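You operate a simulated robot arm through the tools that you are given. There is no shell and no other tool.

You run a simulated robot arm. Do the job below in one go: nothing can be reset, and whatever is moved stays where it is left.

## Task
Plug the yellow coupling into the yellow port, shut the vent, open the air valve and set 3.5 bar.

It is judged by the outcome, as a careful person would: the job done as asked, and still so three seconds after it is handed in. It fails if anything else is knocked over, pushed out of place, dropped, spilled or broken.

## Robot
A 7-joint arm with a two-finger parallel gripper, fixed in place. Base frame: the origin is at the foot of the arm, x ahead of it, y to its left, z up; the work surface is at about z = 880. Readings come in mm, degrees, newtons and seconds.
With the tool pointing down near the work surface it reaches from about 240 to 680 mm from the base axis. Its first joint turns from -66.0 to 66.0 degrees. Payload 2.4 kg.
The tool frame sits at the grasp point between the pads (the TCP): z along the fingers, y along the line on which they close. The tips reach 30 mm beyond it. Largest opening 94 mm; finger width 28, thickness 10; the body of the gripper, 50 by 96 mm, starts 55 mm behind the TCP.
Orientation is that of the tool frame in the base frame, as a unit quaternion [x, y, z, w]. With the fingers straight down and closing along the base's y, the tool's x points along the base's -x, its y along +y and its z along -z.

## Interface
- The arm moves only by the tool play_rows. Its argument "steps" is a list of rows, each a list of 6 numbers: the shift along the tool's x, y, z in units of 100 mm (1.0 is 100 mm), then the turn, a rotation vector about the tool's x, y, z in units of 60 degrees (1.0 is 60 degrees). In form: [[x, y, z, wx, wy, wz], ...]. A call has 1 to 20 rows; each row is the pose to reach, as a shift and turn from the pose commanded when the call began, along the tool's axes at that moment. "claw" is the closure in counts, from 0 (fully open) to 255 (shut), set as the call begins (left out, the last holds). A call with a number of a shift or a turn outside -1 to 1 is refused whole. Each row takes 0.2 s and may step no farther than 50 mm and 8.6 degrees from the row before; otherwise, or with a gripper value out of range, the whole call is refused. Where a pose cannot be reached the arm comes as near as it can. A force on the tool above 70 N (or 10 N above the force at the start of the call, whichever is more), or a blocked arm, ends the call early, and 0.2 s more pass. Each finger travels about 153 mm/s and halts on what it meets, pressing with about 37 N; the grip force reading is that of the motor and also rises with nothing between the fingers. The clock runs only during rows and for 0.2 s after the last one: add rows that repeat a pose to give the fingers time. It gives the time, the measured TCP pose, the force on the tool (base axes), the opening and the grip force at its end, in the units of the frame above (readings bear some noise), with the torque about the TCP (base axes, N m) and any sound that the robot's microphone picked up, and new pictures: "show" is both (left out), scene, wrist or none.
- Cameras (640 x 400 px; columns grow to the right, rows downward): "scene" is fixed at [41.8, 494.5, 1422.3]; the picture's right is [-0.59, -0.81, 0.00], its down [-0.62, 0.46, -0.64] and it looks along [0.51, -0.37, -0.77] (base axes); focal length 214 px, centre (320, 200). "wrist" rides on the gripper at [76, 14, -103] in the tool frame; the picture's right is [-0.18, 0.98, 0.00], its down [-0.75, -0.14, -0.64] and it looks along [-0.63, -0.12, 0.77] (tool axes); focal length 243 px, centre (320, 200). There is no depth. A picture from a camera that has moved, and an enlarged one, comes with that camera's place and axes in the base frame and with its lens.
- enlarge(camera, box): a new picture of the part [left, top, right, bottom] of that camera's present view, enlarged. The clock stands still meanwhile.
- finish_job(): hands the job in; it is judged then, once.

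Nothing tells you positions but the pictures and the camera data. Unless the task says otherwise, let go and move clear before handing in.

The tools are called after ">>>" as a command line: name --pt "numbers of a row" for each row, then --argument value for the rest, lists and objects as JSON in quotes. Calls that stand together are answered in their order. play_rows: Moves the arm, as the interface text tells. Its arguments: {"type":"object","properties":{"steps":{"type":"array","items":{"type":"array","items":{"type":"number"}}},"claw":{"type":"number"},"show":{"type":"string","enum":["both","scene","wrist","none"]}},"required":["steps"]} The other tools are called the same way: enlarge (camera, box) takes an enlarged picture of a part of a camera's view; finish_job () hands the job in.

At the start:

```text
time: 0.0
tcp_pos: [379.0, 140.9, 1235.2]
orientation: [0.001, 1.0, 0.0, -0.001]
ft_force: [-0.1, -0.1, 0.8]
moment: [0.0, 0.01, -0.01]
finger_gap: 94.1
grip_force: 0.1
```

scene: 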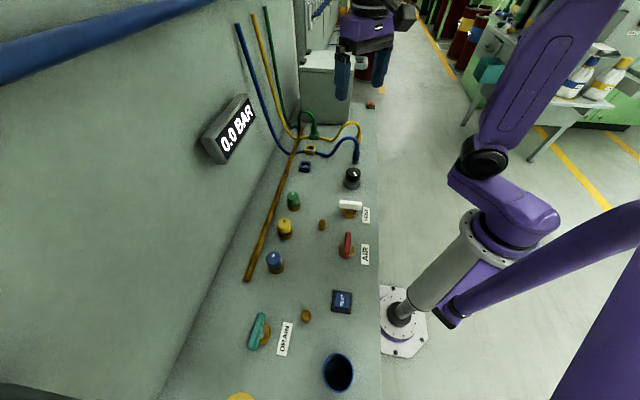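
wrist: 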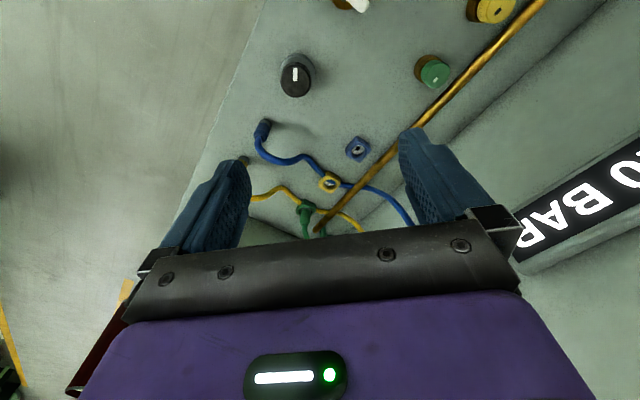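

I see a bench with coloured ports, hoses, a vent lever (white), an AIR valve (red), a knob (black) and a pressure display. I will enlarge parts of the views to pin things down before moving.

>>> enlarge --camera "scene" --box '[220, 90, 400, 202]'

>>> enlarge --camera "scene" --box '[220, 170, 400, 282]'

>>> enlarge --camera "scene" --box '[200, 260, 420, 398]'

>>> enlarge --camera "wrist" --box '[220, 100, 440, 238]'

>>> enlarge --camera "wrist" --box '[260, 0, 560, 120]'

```text
3.56 times, centred on (310, 146) of scene
camera zoom: at [41.8, 494.5, 1422.3], right [-0.59, -0.81, 0.0], down [-0.62, 0.46, -0.64], along [0.51, -0.37, -0.77], focal length 763 px, centre (356, 392)
```

zoom: 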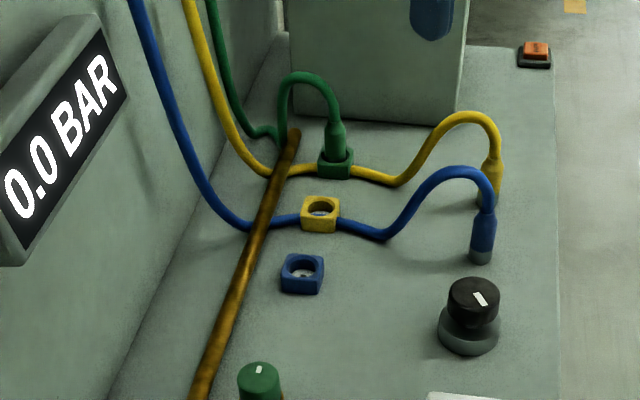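

```text
3.56 times, centred on (310, 226) of scene
camera zoom: at [41.8, 494.5, 1422.3], right [-0.59, -0.81, 0.0], down [-0.62, 0.46, -0.64], along [0.51, -0.37, -0.77], focal length 763 px, centre (356, 108)
```

zoom: 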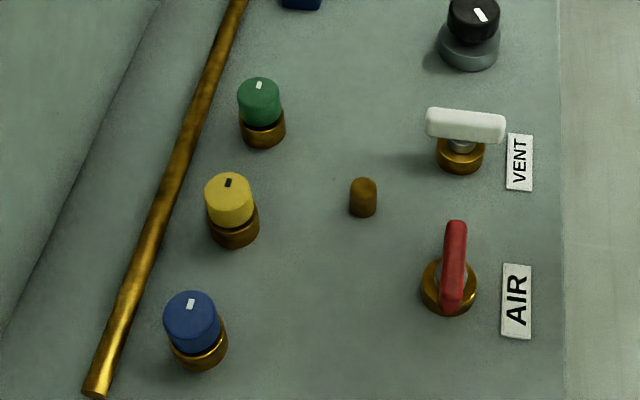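

```text
2.90 times, centred on (310, 329) of scene
camera zoom: at [41.8, 494.5, 1422.3], right [-0.59, -0.81, 0.0], down [-0.62, 0.46, -0.64], along [0.51, -0.37, -0.77], focal length 622 px, centre (349, -174)
```

zoom: 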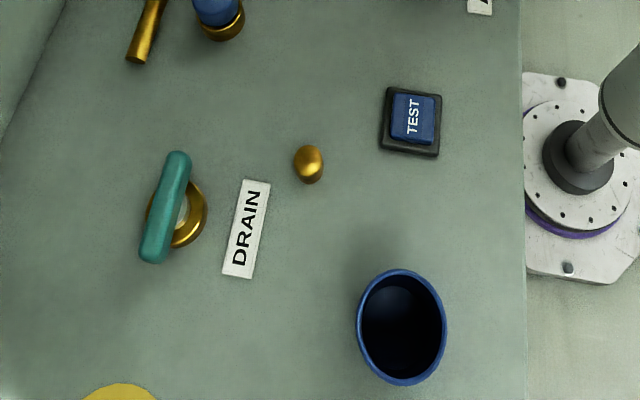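

```text
2.90 times, centred on (330, 169) of wrist
camera zoom: at [303.4, 155.8, 1337.2], right [0.18, 0.98, 0.0], down [0.75, -0.14, 0.64], along [0.63, -0.12, -0.77], focal length 703 px, centre (291, 290)
```

zoom: 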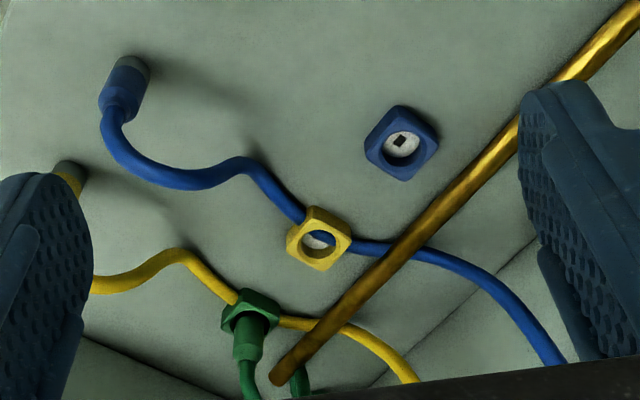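

```text
2.13 times, centred on (410, 60) of wrist
camera zoom: at [303.4, 155.8, 1337.2], right [0.18, 0.98, 0.0], down [0.75, -0.14, 0.64], along [0.63, -0.12, -0.77], focal length 518 px, centre (128, 499)
```

zoom: 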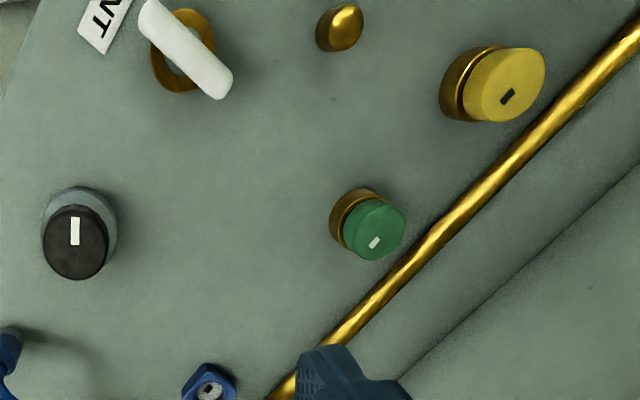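

The bench runs diagonally (about 45° to my base frame). My estimates are: yellow port at (621,119), yellow coupling standing at about (535,-53), black knob at (390,108), VENT at (305,189) and AIR at (213,282). I'll move to get a closer wrist view of the coupling.

>>> play_rows --pt "-0.2 -0.25 0.25 0 0 0" --pt "-0.4 -0.5 0.5 0 0 0" --pt "-0.6 -0.75 0.75 0 0 0" --pt "-0.8 -1 1 0 0 0" --pt "-0.8 -1 1 0 0 0" --show "both"

```text
time: 1.2
tcp_pos: [460.0, 39.9, 1135.7]
orientation: [0.0, 1.0, 0.0, 0.0]
ft_force: [-0.3, 0.3, -0.7]
moment: [0.04, 0.02, 0.01]
finger_gap: 94.1
grip_force: 0.1
camera wrist: at [383.9, 55.4, 1237.7], right [0.18, 0.98, 0.0], down [0.75, -0.14, 0.64], along [0.63, -0.12, -0.77], focal length 243 px, centre (320, 200)
```

scene: 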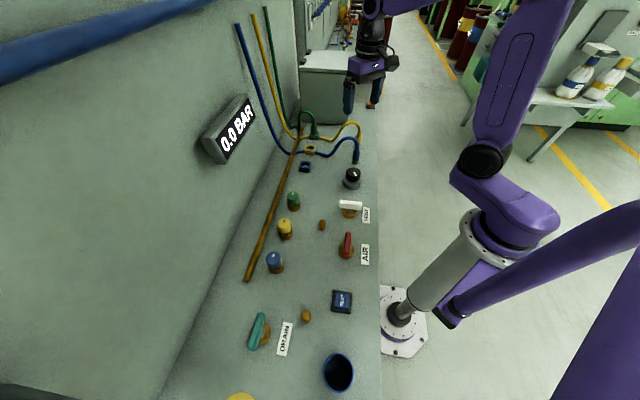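
wrist: 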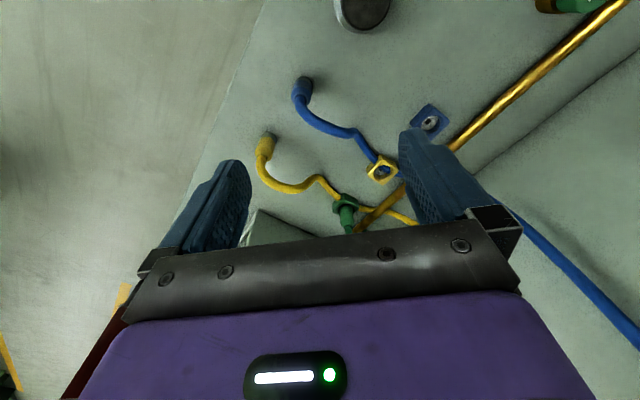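

>>> enlarge --camera "wrist" --box '[230, 60, 350, 135]'

>>> enlarge --camera "wrist" --box '[230, 110, 350, 185]'

>>> enlarge --camera "wrist" --box '[330, 90, 450, 165]'

>>> enlarge --camera "wrist" --box '[320, 150, 440, 225]'

>>> enlarge --camera "scene" --box '[280, 100, 380, 162]'

```text
5.33 times, centred on (290, 98) of wrist
camera zoom: at [383.9, 55.4, 1237.7], right [0.18, 0.98, 0.0], down [0.75, -0.14, 0.64], along [0.63, -0.12, -0.77], focal length 1294 px, centre (480, 747)
```

zoom: 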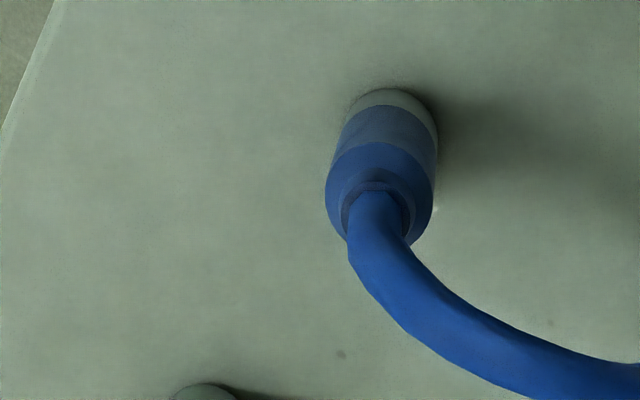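

```text
5.33 times, centred on (290, 148) of wrist
camera zoom: at [383.9, 55.4, 1237.7], right [0.18, 0.98, 0.0], down [0.75, -0.14, 0.64], along [0.63, -0.12, -0.77], focal length 1294 px, centre (480, 480)
```

zoom: 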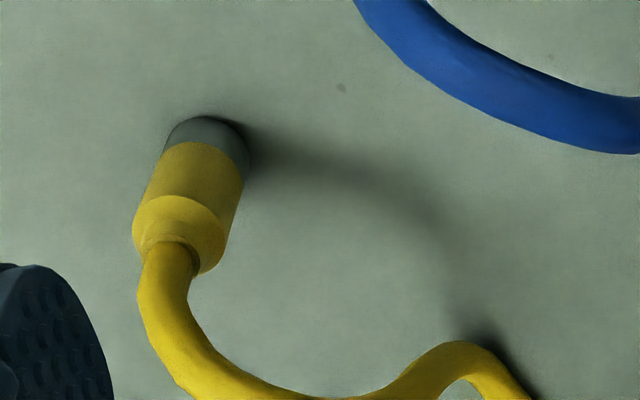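

```text
5.33 times, centred on (390, 128) of wrist
camera zoom: at [383.9, 55.4, 1237.7], right [0.18, 0.98, 0.0], down [0.75, -0.14, 0.64], along [0.63, -0.12, -0.77], focal length 1294 px, centre (-53, 587)
```

zoom: 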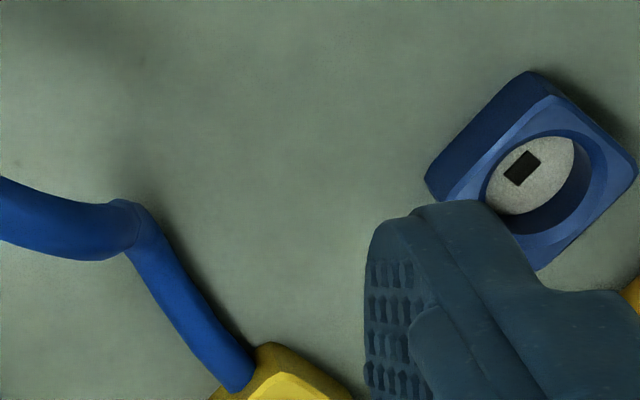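

```text
5.33 times, centred on (380, 188) of wrist
camera zoom: at [383.9, 55.4, 1237.7], right [0.18, 0.98, 0.0], down [0.75, -0.14, 0.64], along [0.63, -0.12, -0.77], focal length 1294 px, centre (0, 267)
```

zoom: 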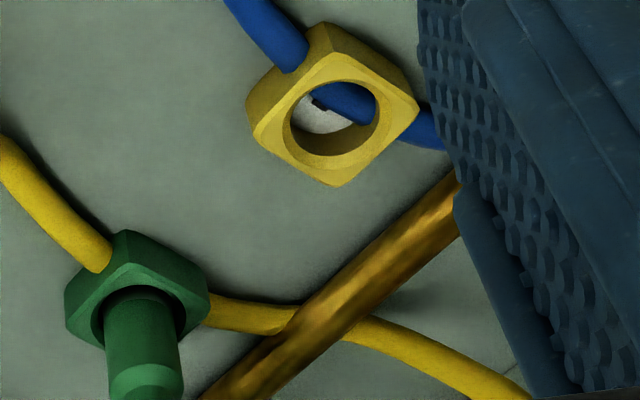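

```text
6.40 times, centred on (330, 131) of scene
camera zoom: at [41.9, 494.5, 1422.3], right [-0.59, -0.81, 0.0], down [-0.62, 0.46, -0.64], along [0.51, -0.37, -0.77], focal length 1373 px, centre (256, 642)
```

zoom: 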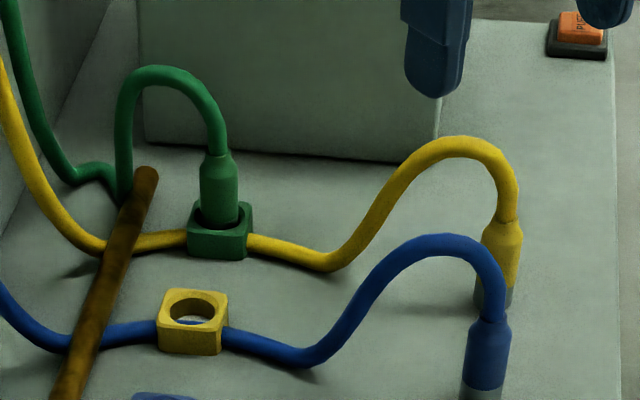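

The yellow coupling stands upright at about (539,-56), roughly 26 mm in diameter with its top near z 944. The yellow port hole is at about (619,114). I'll move above the coupling and turn the tool 45° so the fingers close along the bench length.

>>> play_rows --pt "-0.12 -0.16 0.12 0 0 -0.125" --pt "-0.25 -0.33 0.25 0 0 -0.25" --pt "-0.37 -0.5 0.37 0 0 -0.375" --pt "-0.5 -0.67 0.5 0 0 -0.5" --pt "-0.62 -0.83 0.6 0 0 -0.625" --pt "-0.75 -0.96 0.7 0 0 -0.75" --pt "-0.75 -0.96 0.7 0 0 -0.75" --show "both"

```text
time: 2.8
tcp_pos: [533.7, -54.7, 1065.0]
orientation: [-0.383, 0.924, 0.0, 0.0]
ft_force: [0.4, 0.6, 0.4]
moment: [0.02, 0.01, 0.0]
finger_gap: 94.1
grip_force: 0.2
camera wrist: at [471.0, -98.0, 1167.0], right [-0.57, 0.82, 0.0], down [0.63, 0.43, 0.64], along [0.53, 0.36, -0.77], focal length 243 px, centre (320, 200)
```

scene: 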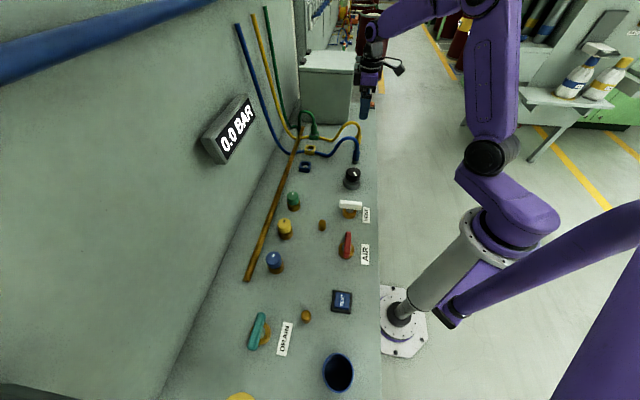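
wrist: 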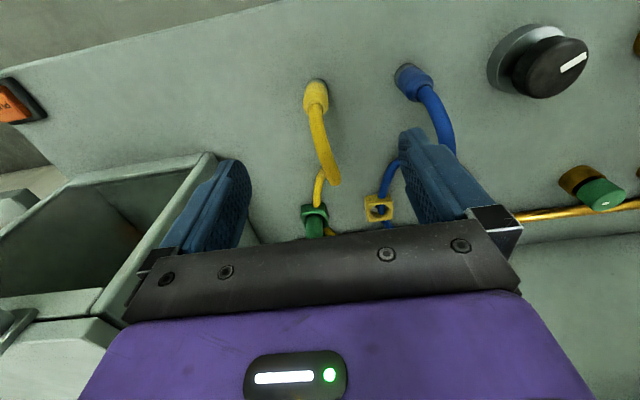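

>>> enlarge --camera "wrist" --box '[260, 60, 380, 135]'

>>> enlarge --camera "wrist" --box '[290, 165, 410, 240]'

>>> enlarge --camera "wrist" --box '[470, 10, 630, 110]'

>>> enlarge --camera "scene" --box '[330, 60, 410, 160]'

```text
5.33 times, centred on (320, 98) of wrist
camera zoom: at [471.0, -98.0, 1167.0], right [-0.57, 0.82, 0.0], down [0.63, 0.43, 0.64], along [0.53, 0.36, -0.77], focal length 1294 px, centre (320, 747)
```

zoom: 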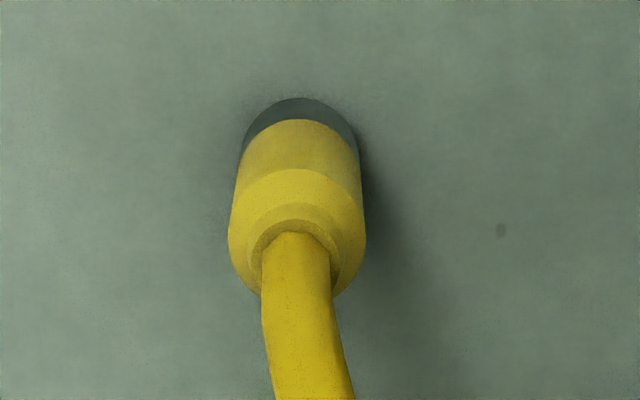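

```text
5.33 times, centred on (350, 202) of wrist
camera zoom: at [471.0, -98.0, 1167.0], right [-0.57, 0.82, 0.0], down [0.63, 0.43, 0.64], along [0.53, 0.36, -0.77], focal length 1294 px, centre (160, 187)
```

zoom: 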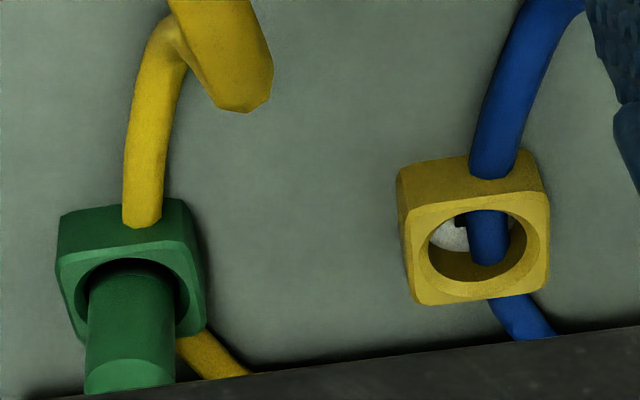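

```text
4.00 times, centred on (550, 60) of wrist
camera zoom: at [471.0, -98.0, 1167.0], right [-0.57, 0.82, 0.0], down [0.63, 0.43, 0.64], along [0.53, 0.36, -0.77], focal length 970 px, centre (-600, 760)
```

zoom: 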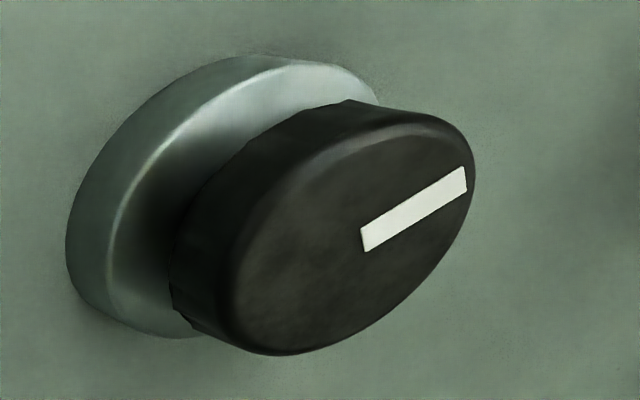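

```text
4.00 times, centred on (370, 110) of scene
camera zoom: at [41.9, 494.5, 1422.3], right [-0.59, -0.81, 0.0], down [-0.62, 0.46, -0.64], along [0.51, -0.37, -0.77], focal length 858 px, centre (120, 560)
```

zoom: 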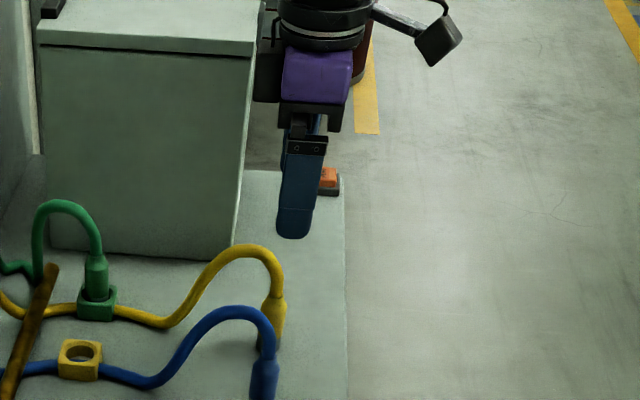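

The coupling measures at (538.5,-56.3) and the port hole at about (622,115.5), with its rim at z≈900. I'm lowering over the coupling with the fingers partly closed.

>>> play_rows --pt "-0.018 -0.04 0.0 0 0 0" --pt "-0.018 -0.04 0.25 0 0 0" --pt "-0.018 -0.04 0.5 0 0 0" --pt "-0.018 -0.04 0.75 0 0 0" --pt "-0.018 -0.04 0.75 0 0 0" --claw 90 --show "both"

```text
time: 4.0
tcp_pos: [539.7, -57.0, 989.0]
orientation: [-0.383, 0.924, 0.0, 0.001]
ft_force: [0.1, 0.6, 0.5]
moment: [0.01, 0.0, 0.0]
finger_gap: 60.8
grip_force: 0.0
camera wrist: at [475.0, -99.8, 1090.5], right [-0.57, 0.82, 0.0], down [0.63, 0.43, 0.64], along [0.53, 0.36, -0.77], focal length 243 px, centre (320, 200)
```

scene: 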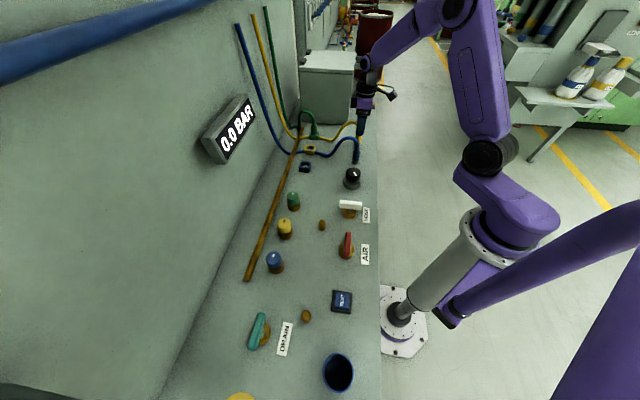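
wrist: 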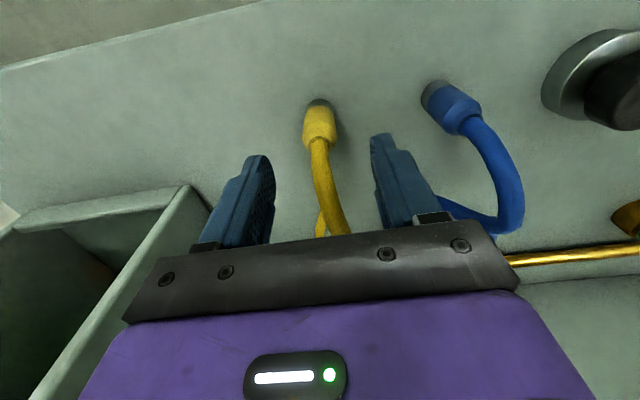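

>>> play_rows --pt "0 0 0.2 0 0 0" --pt "0 0 0.4 0 0 0" --pt "0 0 0.5 0 0 0" --pt "0 0 0.62 0 0 0" --pt "0 0 0.62 0 0 0" --show "both"

```text
time: 5.2
tcp_pos: [539.6, -57.2, 928.1]
orientation: [-0.383, 0.924, 0.0, 0.0]
ft_force: [0.1, 0.3, -0.6]
moment: [0.0, 0.0, 0.01]
finger_gap: 61.0
grip_force: 0.1
camera wrist: at [474.5, -100.2, 1030.4], right [-0.57, 0.82, 0.0], down [0.63, 0.43, 0.64], along [0.53, 0.36, -0.77], focal length 243 px, centre (320, 200)
```

scene: 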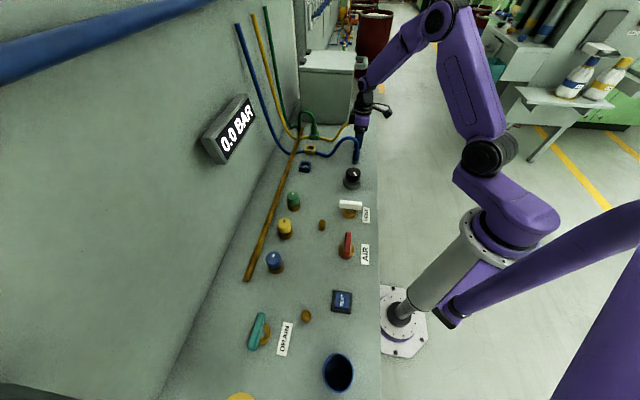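
wrist: 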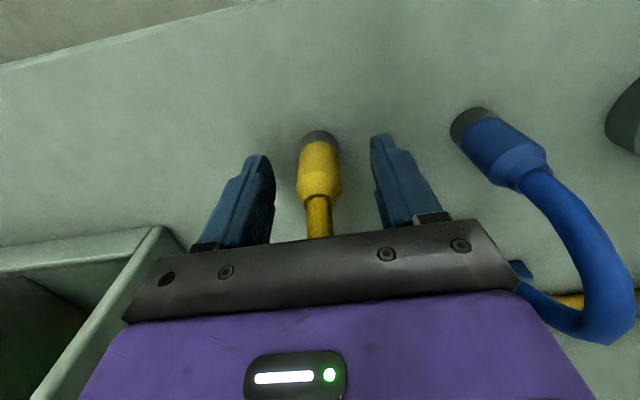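

No contact with the hose, and the coupling sits centred between the fingers. Closing the grip now.

>>> play_rows --pt "0 0 0 0 0 0" --pt "0 0 0 0 0 0" --pt "0 0 0 0 0 0" --pt "0 0 0 0 0 0" --claw 255 --show "both"

```text
time: 6.2
tcp_pos: [538.8, -57.2, 929.5]
orientation: [-0.383, 0.924, 0.0, 0.0]
ft_force: [0.2, -0.6, 0.2]
moment: [0.01, -0.02, -0.03]
finger_gap: 24.1
grip_force: 37.4
camera wrist: at [474.5, -100.3, 1030.7], right [-0.57, 0.82, 0.0], down [0.63, 0.43, 0.64], along [0.53, 0.36, -0.77], focal length 243 px, centre (320, 200)
```

scene: 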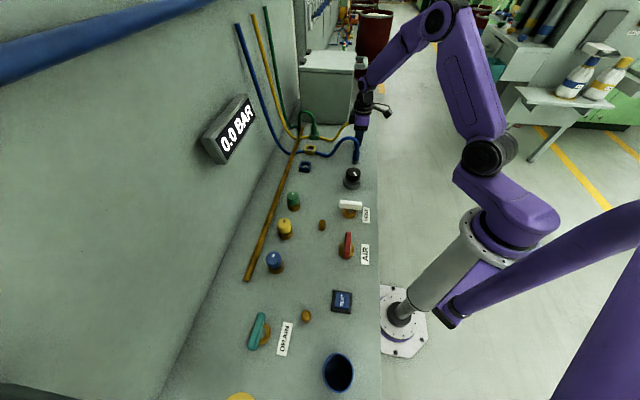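
wrist: 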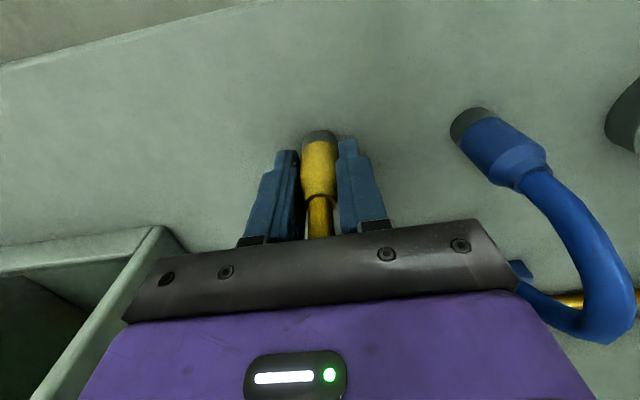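

>>> play_rows --pt "0 0 -0.15 0 0 0" --pt "0 0 -0.3 0 0 0" --pt "0 0 -0.5 0 0 0" --pt "0 0 -0.7 0 0 0" --pt "0 0 -0.7 0 0 0" --show "both"

```text
time: 7.4
tcp_pos: [538.4, -57.2, 996.7]
orientation: [-0.383, 0.924, 0.0, 0.0]
ft_force: [-1.1, 0.1, -0.5]
moment: [0.02, 0.01, -0.01]
finger_gap: 23.7
grip_force: 37.2
camera wrist: at [475.1, -100.4, 1099.5], right [-0.57, 0.82, 0.0], down [0.63, 0.43, 0.64], along [0.53, 0.36, -0.77], focal length 243 px, centre (320, 200)
```

scene: 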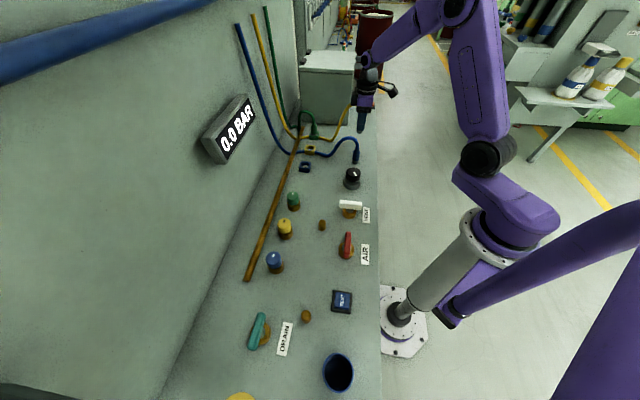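
wrist: 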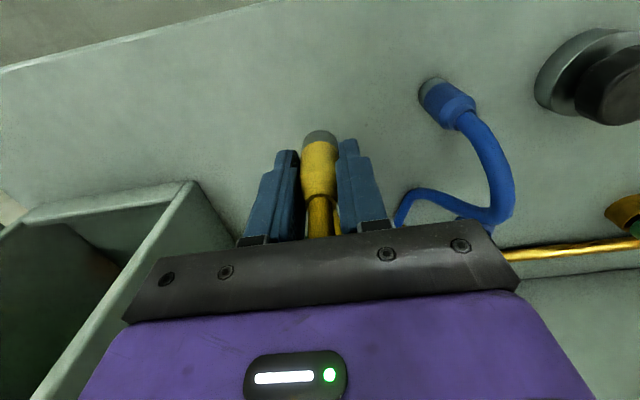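

The coupling is held and lifted. I'm carrying it toward the yellow port at a safe height.

>>> play_rows --pt "-0.2 0.07 0 0 0 0" --pt "-0.4 0.14 0 0 0 0" --pt "-0.6 0.21 0 0 0 0" --pt "-0.8 0.28 0 0 0 0" --pt "-0.95 0.33 0 0 0 0" --show "none"

>>> play_rows --pt "-0.2 0.07 0 0 0 0" --pt "-0.4 0.14 0 0 0 0" --pt "-0.6 0.21 0 0 0 0" --pt "-0.8 0.28 0 0 0 0" --pt "-0.857 0.296 0 0 0 0" --pt "-0.857 0.296 0 0 0 0" --show "both"

```text
time: 8.6
tcp_pos: [583.0, 34.7, 999.3]
orientation: [-0.382, 0.924, 0.001, 0.0]
ft_force: [-0.2, 0.8, -1.7]
moment: [0.0, 0.0, 0.0]
finger_gap: 23.9
grip_force: 36.9
```

```text
time: 10.0
tcp_pos: [621.5, 116.1, 999.6]
orientation: [-0.383, 0.924, 0.0, 0.0]
ft_force: [-0.5, 0.3, -0.2]
moment: [-0.01, -0.01, 0.0]
finger_gap: 23.7
grip_force: 37.1
camera wrist: at [558.0, 72.7, 1100.3], right [-0.56, 0.83, 0.0], down [0.63, 0.43, 0.64], along [0.53, 0.36, -0.77], focal length 243 px, centre (320, 200)
```

scene: 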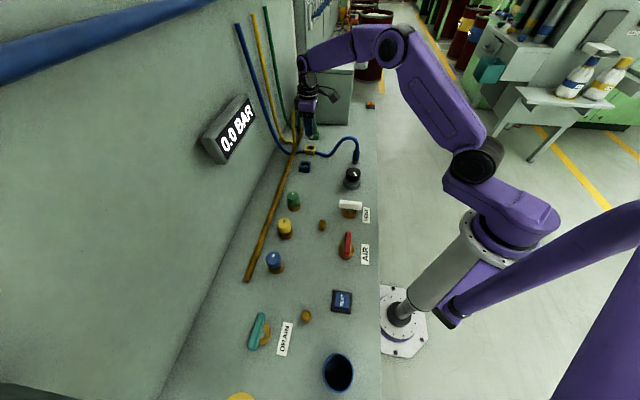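
wrist: 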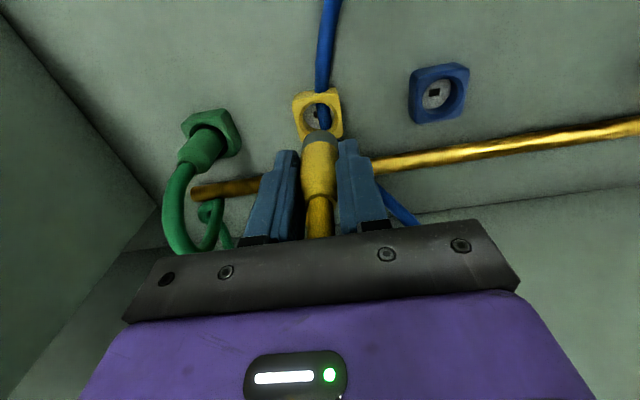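

>>> enlarge --camera "wrist" --box '[280, 80, 360, 130]'

>>> enlarge --camera "wrist" --box '[270, 80, 370, 180]'

>>> enlarge --camera "scene" --box '[270, 60, 350, 160]'

>>> enlarge --camera "wrist" --box '[400, 55, 480, 130]'

```text
8.00 times, centred on (320, 105) of wrist
camera zoom: at [558.0, 72.7, 1100.3], right [-0.56, 0.83, 0.0], down [0.63, 0.43, 0.64], along [0.53, 0.36, -0.77], focal length 1941 px, centre (320, 960)
```

zoom: 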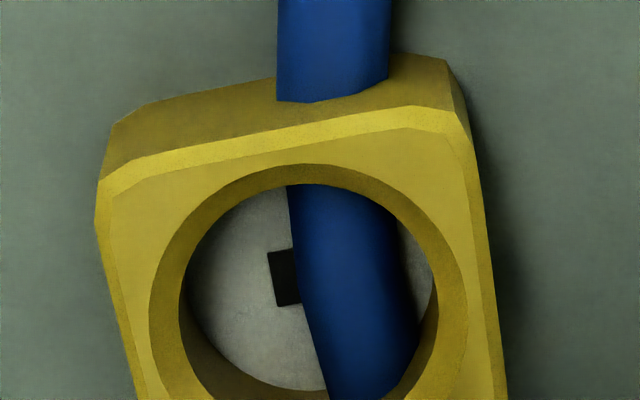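

```text
4.00 times, centred on (320, 130) of wrist
camera zoom: at [558.0, 72.7, 1100.3], right [-0.56, 0.83, 0.0], down [0.63, 0.43, 0.64], along [0.53, 0.36, -0.77], focal length 970 px, centre (320, 480)
```

zoom: 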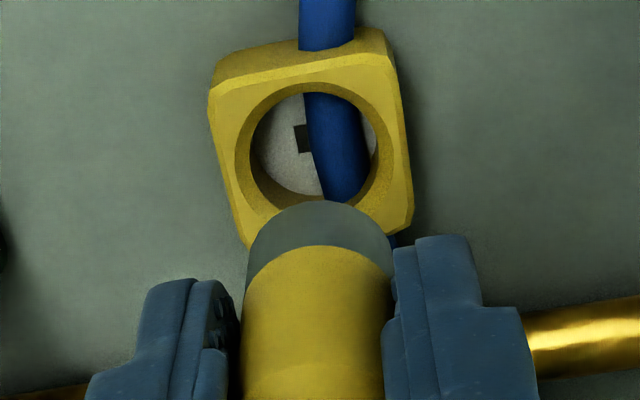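

```text
4.00 times, centred on (310, 110) of scene
camera zoom: at [41.9, 494.5, 1422.3], right [-0.59, -0.81, 0.0], down [-0.62, 0.46, -0.64], along [0.51, -0.37, -0.77], focal length 858 px, centre (360, 560)
```

zoom: 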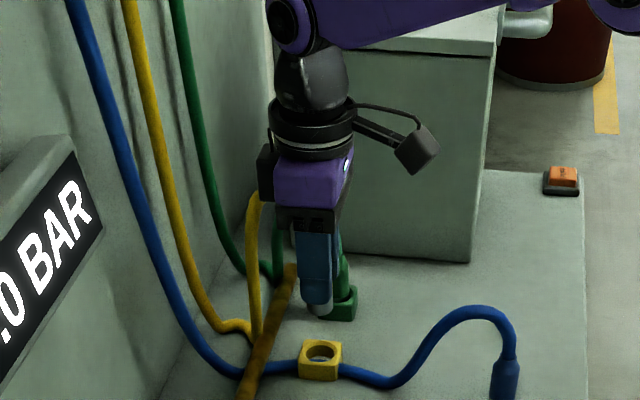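

```text
5.33 times, centred on (440, 92) of wrist
camera zoom: at [558.0, 72.7, 1100.3], right [-0.56, 0.83, 0.0], down [0.63, 0.43, 0.64], along [0.53, 0.36, -0.77], focal length 1294 px, centre (-320, 773)
```

zoom: 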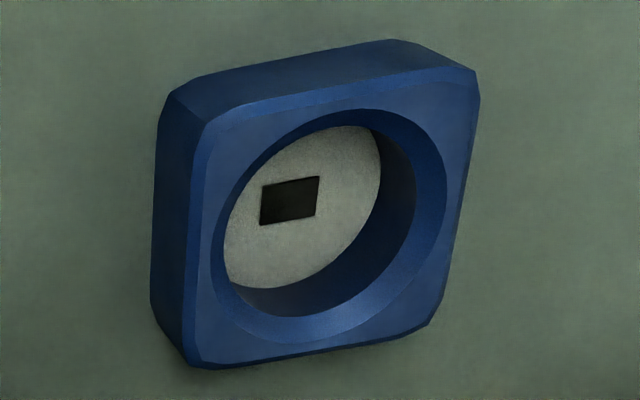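

The port is chamfered, and my measurements put its centre about 3 mm further toward the wall and 1.7 mm to the side of the coupling. I'll correct that, lower part way and re-check.

>>> play_rows --pt "-0.028 -0.017 0 0 0 0" --pt "-0.028 -0.017 0.12 0 0 0" --pt "-0.028 -0.017 0.24 0 0 0" --pt "-0.028 -0.017 0.36 0 0 0" --pt "-0.028 -0.017 0.36 0 0 0" --show "wrist"

```text
time: 11.2
tcp_pos: [625.0, 115.5, 962.9]
orientation: [-0.383, 0.924, -0.001, 0.0]
ft_force: [0.7, -0.2, -0.2]
moment: [0.01, 0.0, -0.03]
finger_gap: 24.2
grip_force: 37.2
camera wrist: at [560.7, 72.2, 1064.6], right [-0.56, 0.83, 0.0], down [0.63, 0.43, 0.64], along [0.53, 0.36, -0.77], focal length 243 px, centre (320, 200)
```

wrist: 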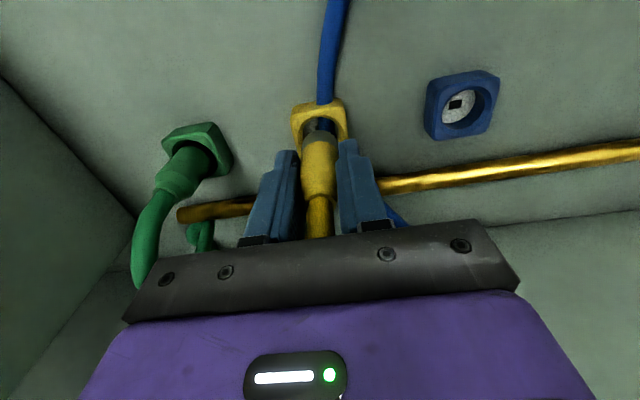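

>>> enlarge --camera "wrist" --box '[280, 95, 360, 145]'

>>> enlarge --camera "scene" --box '[285, 100, 345, 160]'

```text
8.00 times, centred on (320, 120) of wrist
camera zoom: at [560.7, 72.2, 1064.6], right [-0.56, 0.83, 0.0], down [0.63, 0.43, 0.64], along [0.53, 0.36, -0.77], focal length 1941 px, centre (320, 840)
```

zoom: 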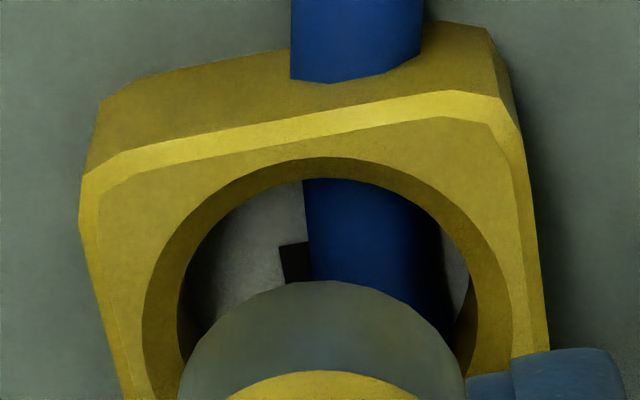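

```text
6.67 times, centred on (315, 130) of scene
camera zoom: at [41.9, 494.5, 1422.3], right [-0.59, -0.81, 0.0], down [-0.62, 0.46, -0.64], along [0.51, -0.37, -0.77], focal length 1430 px, centre (353, 667)
```

zoom: 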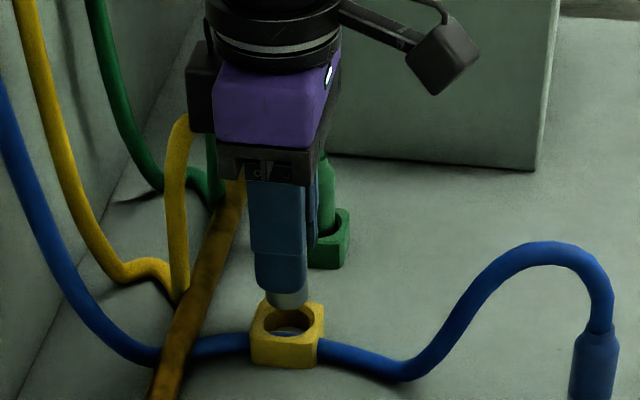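

Alignment is now within about 0.5 mm. I'm lowering the coupling into the port in small steps while watching the force.

>>> play_rows --pt "-0.002 0.003 0.04 0 0 0" --pt "-0.002 0.003 0.08 0 0 0" --pt "-0.002 0.003 0.12 0 0 0" --pt "-0.002 0.003 0.15 0 0 0" --pt "-0.002 0.003 0.18 0 0 0" --pt "-0.002 0.003 0.2 0 0 0" --show "wrist"

```text
time: 12.6
tcp_pos: [624.1, 115.1, 942.5]
orientation: [-0.383, 0.924, 0.0, -0.001]
ft_force: [-0.9, -0.8, -0.9]
moment: [0.01, 0.04, -0.01]
finger_gap: 23.5
grip_force: 37.1
camera wrist: at [560.9, 73.5, 1044.0], right [-0.56, 0.83, 0.0], down [0.63, 0.43, 0.64], along [0.53, 0.36, -0.77], focal length 243 px, centre (320, 200)
```

wrist: 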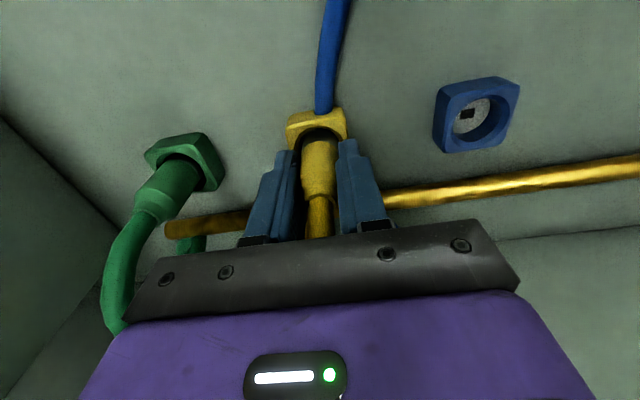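

>>> play_rows --pt "0 0 0.015 0 0 0" --pt "0 0 0.03 0 0 0" --pt "0 0 0.045 0 0 0" --pt "0 0 0.06 0 0 0" --pt "0 0 0.06 0 0 0" --show "wrist"

>>> enlarge --camera "wrist" --box '[270, 95, 370, 180]'

>>> enlarge --camera "scene" --box '[285, 100, 345, 160]'

```text
time: 13.8
tcp_pos: [625.9, 116.6, 936.0]
orientation: [-0.384, 0.924, 0.0, 0.0]
ft_force: [0.5, -0.5, -0.9]
moment: [0.01, 0.0, 0.02]
finger_gap: 24.1
grip_force: 36.9
camera wrist: at [561.6, 73.4, 1038.6], right [-0.57, 0.82, 0.0], down [0.63, 0.43, 0.64], along [0.53, 0.36, -0.77], focal length 243 px, centre (320, 200)
```

wrist: 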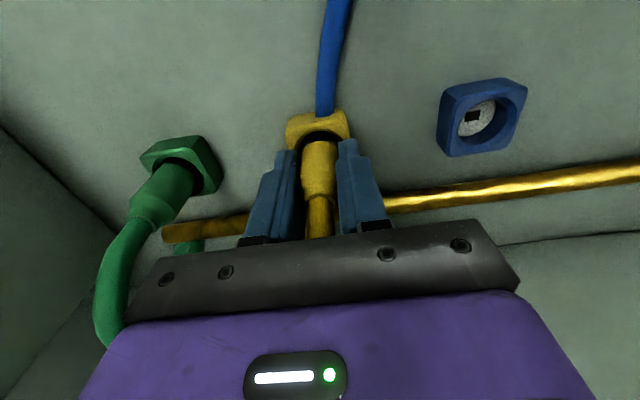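

```text
4.71 times, centred on (320, 138) of wrist
camera zoom: at [561.6, 73.4, 1038.6], right [-0.57, 0.82, 0.0], down [0.63, 0.43, 0.64], along [0.53, 0.36, -0.77], focal length 1142 px, centre (320, 494)
```

zoom: 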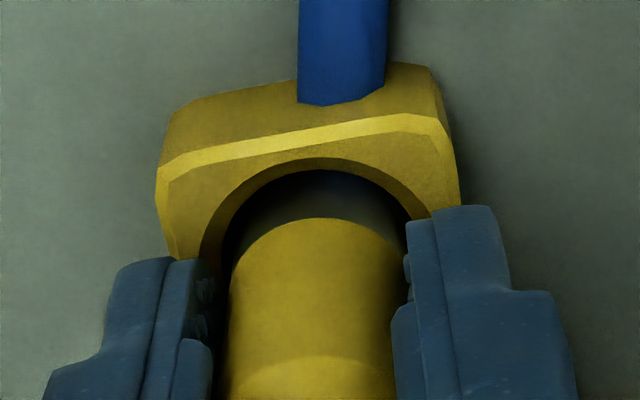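

```text
6.67 times, centred on (315, 130) of scene
camera zoom: at [41.9, 494.5, 1422.3], right [-0.59, -0.81, 0.0], down [-0.62, 0.46, -0.64], along [0.51, -0.37, -0.77], focal length 1430 px, centre (353, 667)
```

zoom: 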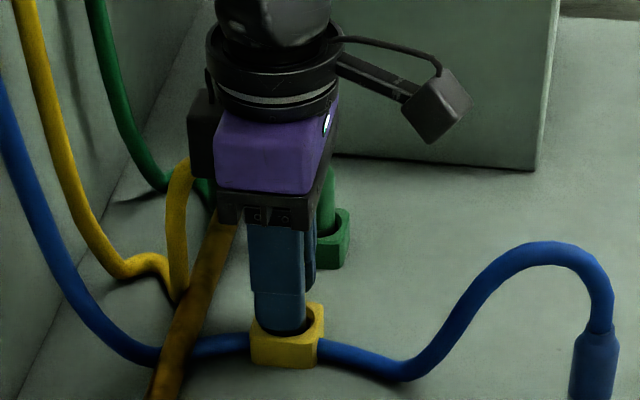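

>>> play_rows --pt "0 0 0.01 0 0 0" --pt "0 0 0.02 0 0 0" --pt "0 0 0.03 0 0 0" --pt "0 0 0.03 0 0 0" --show "none"

```text
time: 14.8
tcp_pos: [626.5, 116.9, 934.3]
orientation: [-0.383, 0.924, 0.0, 0.0]
ft_force: [-3.7, -2.3, 5.6]
moment: [-0.09, 0.26, 0.0]
finger_gap: 23.8
grip_force: 36.9
```

>>> play_rows --pt "0 0 0.01 0 0 0" --pt "0 0 0.015 0 0 0" --pt "0 0 0.015 0 0 0" --show "wrist"

>>> enlarge --camera "wrist" --box '[270, 95, 370, 180]'

```text
time: 15.6
tcp_pos: [626.1, 117.2, 933.2]
orientation: [-0.383, 0.924, -0.001, 0.0]
ft_force: [-4.5, -2.5, 8.7]
moment: [-0.04, 0.16, 0.01]
finger_gap: 24.0
grip_force: 37.0
camera wrist: at [561.5, 73.3, 1034.4], right [-0.56, 0.83, 0.0], down [0.63, 0.43, 0.64], along [0.53, 0.36, -0.77], focal length 243 px, centre (320, 200)
```

wrist: 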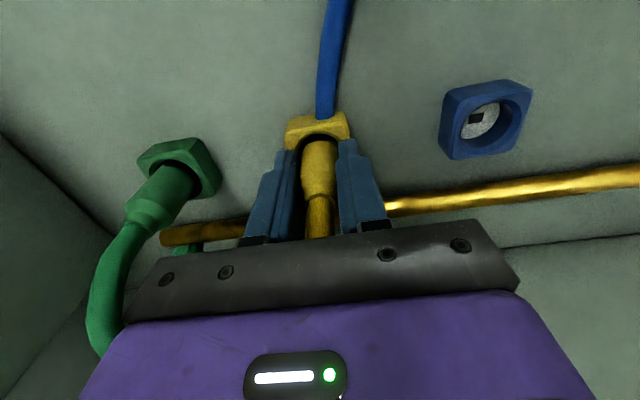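

```text
4.71 times, centred on (320, 138) of wrist
camera zoom: at [561.5, 73.3, 1034.4], right [-0.56, 0.83, 0.0], down [0.63, 0.43, 0.64], along [0.53, 0.36, -0.77], focal length 1142 px, centre (320, 494)
```

zoom: 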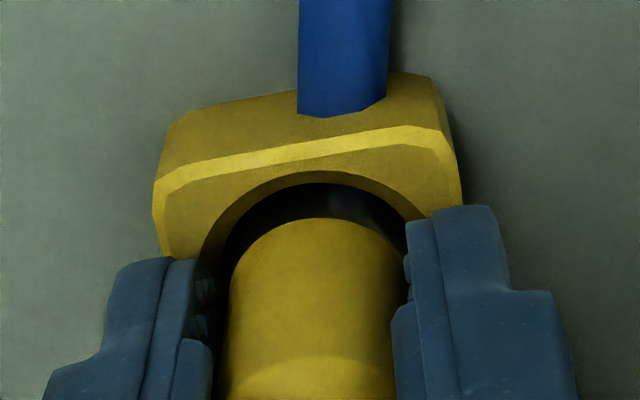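

>>> play_rows --pt "0.005 0.002 0 0 0 0" --pt "0.01 0.003 0 0 0 0" --pt "0.01 0.003 0 0 0 0" --show "none"

```text
time: 16.4
tcp_pos: [626.3, 116.4, 932.8]
orientation: [-0.383, 0.924, 0.0, 0.002]
ft_force: [5.6, -0.3, 7.9]
moment: [-0.05, -0.27, -0.02]
finger_gap: 24.1
grip_force: 36.8
```

>>> play_rows --pt "-0.005 0.0 0 0 0 0" --pt "-0.005 0.0 0.01 0 0 0" --pt "-0.005 0.0 0.02 0 0 0" --pt "-0.005 0.0 0.02 0 0 0" --show "none"

```text
time: 17.4
tcp_pos: [626.0, 116.7, 932.6]
orientation: [-0.383, 0.924, 0.001, 0.002]
ft_force: [1.2, 0.9, 26.5]
moment: [-0.14, -0.07, -0.03]
finger_gap: 23.9
grip_force: 36.9
```

>>> enlarge --camera "scene" --box '[290, 120, 330, 160]'

>>> enlarge --camera "wrist" --box '[280, 100, 360, 160]'

```text
10.00 times, centred on (310, 140) of scene
camera zoom: at [41.3, 494.4, 1422.3], right [-0.59, -0.81, 0.0], down [-0.62, 0.46, -0.64], along [0.51, -0.37, -0.77], focal length 2145 px, centre (420, 800)
```

zoom: 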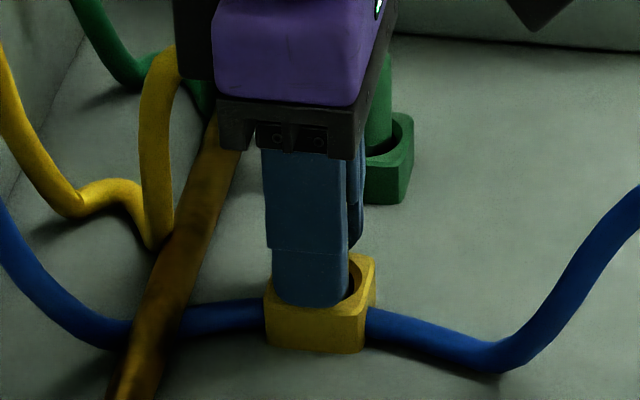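

```text
6.67 times, centred on (320, 130) of wrist
camera zoom: at [561.0, 73.2, 1033.3], right [-0.57, 0.82, 0.0], down [0.63, 0.43, 0.65], along [0.53, 0.36, -0.76], focal length 1618 px, centre (320, 667)
```

zoom: 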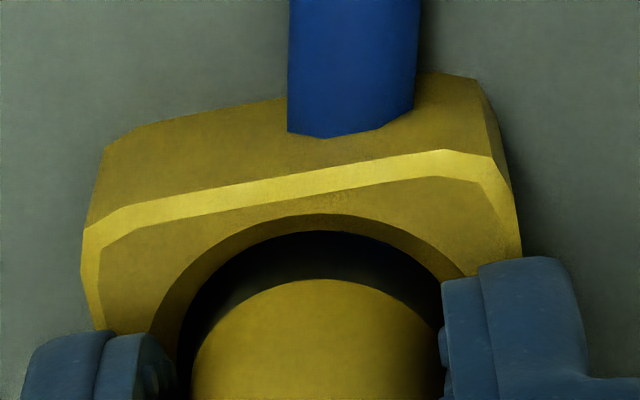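

The fingertips appear to be resting on the port rim. I'll ease off, let go, and regrip the coupling higher so it can be pressed fully home.

>>> play_rows --pt "0 0 -0.015 0 0 0" --pt "0 0 -0.025 0 0 0" --show "none"

>>> play_rows --pt "0 0 0 0 0 0" --pt "0 0 0 0 0 0" --pt "0 0 0 0 0 0" --claw 140 --show "wrist"

>>> enlarge --camera "wrist" --box '[270, 95, 370, 180]'

```text
time: 18.0
tcp_pos: [624.2, 115.7, 931.2]
orientation: [-0.383, 0.924, 0.0, 0.001]
ft_force: [9.9, 3.3, 5.3]
moment: [0.16, -0.56, -0.01]
finger_gap: 23.8
grip_force: 36.9
```

```text
time: 18.8
tcp_pos: [624.9, 115.3, 931.1]
orientation: [-0.382, 0.924, 0.0, 0.0]
ft_force: [0.1, -0.9, -0.1]
moment: [0.0, -0.01, -0.02]
finger_gap: 42.3
grip_force: 0.1
camera wrist: at [561.1, 72.7, 1034.0], right [-0.56, 0.83, 0.0], down [0.63, 0.43, 0.64], along [0.53, 0.36, -0.77], focal length 243 px, centre (320, 200)
```

wrist: 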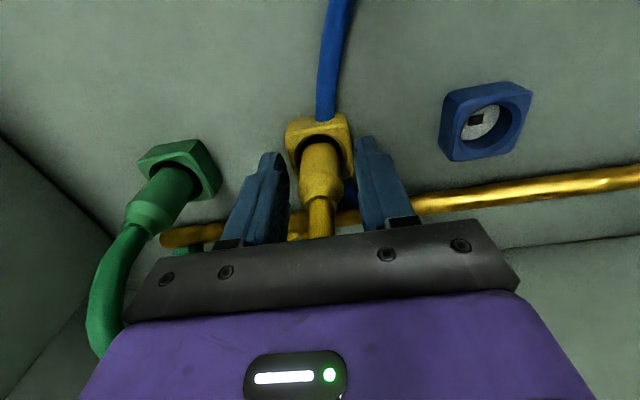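

```text
4.71 times, centred on (320, 138) of wrist
camera zoom: at [561.1, 72.7, 1034.0], right [-0.56, 0.83, 0.0], down [0.63, 0.43, 0.64], along [0.53, 0.36, -0.77], focal length 1142 px, centre (320, 494)
```

zoom: 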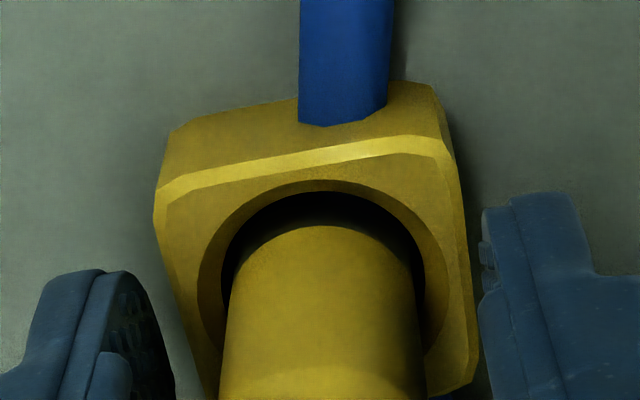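

>>> play_rows --pt "0 0 0 0 0 0" --show "none"

>>> play_rows --pt "0 0 -0.2 0 0 0" --pt "0 0 -0.4 0 0 0" --pt "0 0 -0.6 0 0 0" --pt "0 0 -0.6 0 0 0" --show "both"

>>> enlarge --camera "wrist" --box '[280, 80, 360, 180]'

>>> enlarge --camera "scene" --box '[280, 100, 350, 160]'

```text
time: 19.2
tcp_pos: [625.7, 116.1, 932.1]
orientation: [-0.382, 0.924, 0.0, 0.0]
ft_force: [0.0, -0.1, -0.4]
moment: [-0.01, -0.01, 0.0]
finger_gap: 42.2
grip_force: 0.0
```

```text
time: 20.2
tcp_pos: [625.4, 116.4, 993.4]
orientation: [-0.382, 0.924, 0.0, -0.001]
ft_force: [-0.5, 0.3, -0.8]
moment: [0.02, 0.02, 0.01]
finger_gap: 42.7
grip_force: 0.1
camera wrist: at [560.8, 73.0, 1094.4], right [-0.57, 0.82, 0.0], down [0.63, 0.43, 0.64], along [0.53, 0.36, -0.77], focal length 243 px, centre (320, 200)
```

scene: 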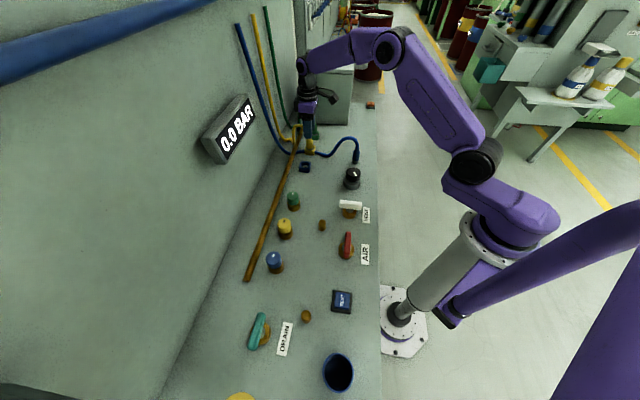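
wrist: 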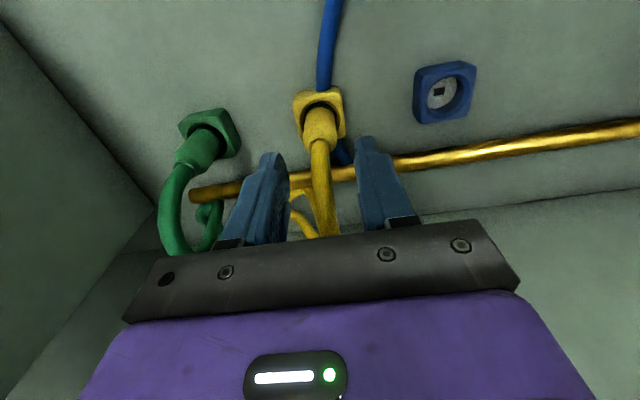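

```text
4.00 times, centred on (320, 130) of wrist
camera zoom: at [560.8, 73.0, 1094.4], right [-0.57, 0.82, 0.0], down [0.63, 0.43, 0.64], along [0.53, 0.36, -0.77], focal length 970 px, centre (320, 480)
```

zoom: 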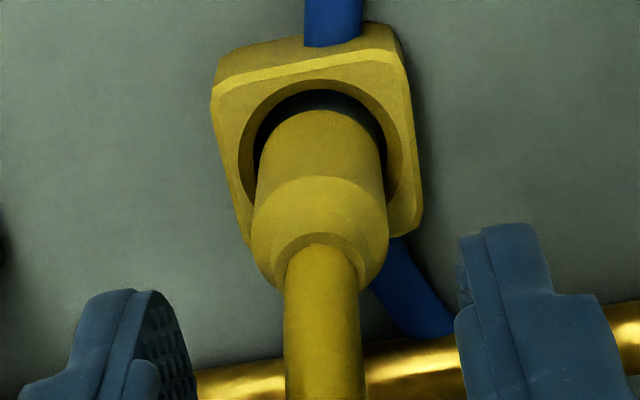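

```text
6.67 times, centred on (315, 130) of scene
camera zoom: at [41.8, 494.5, 1422.3], right [-0.59, -0.81, 0.0], down [-0.62, 0.46, -0.64], along [0.51, -0.37, -0.77], focal length 1430 px, centre (353, 667)
```

zoom: 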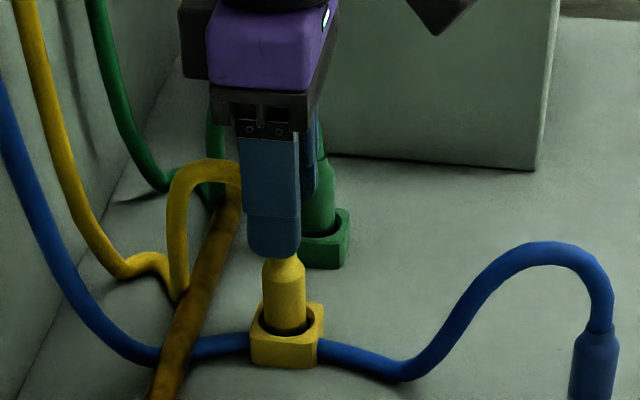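

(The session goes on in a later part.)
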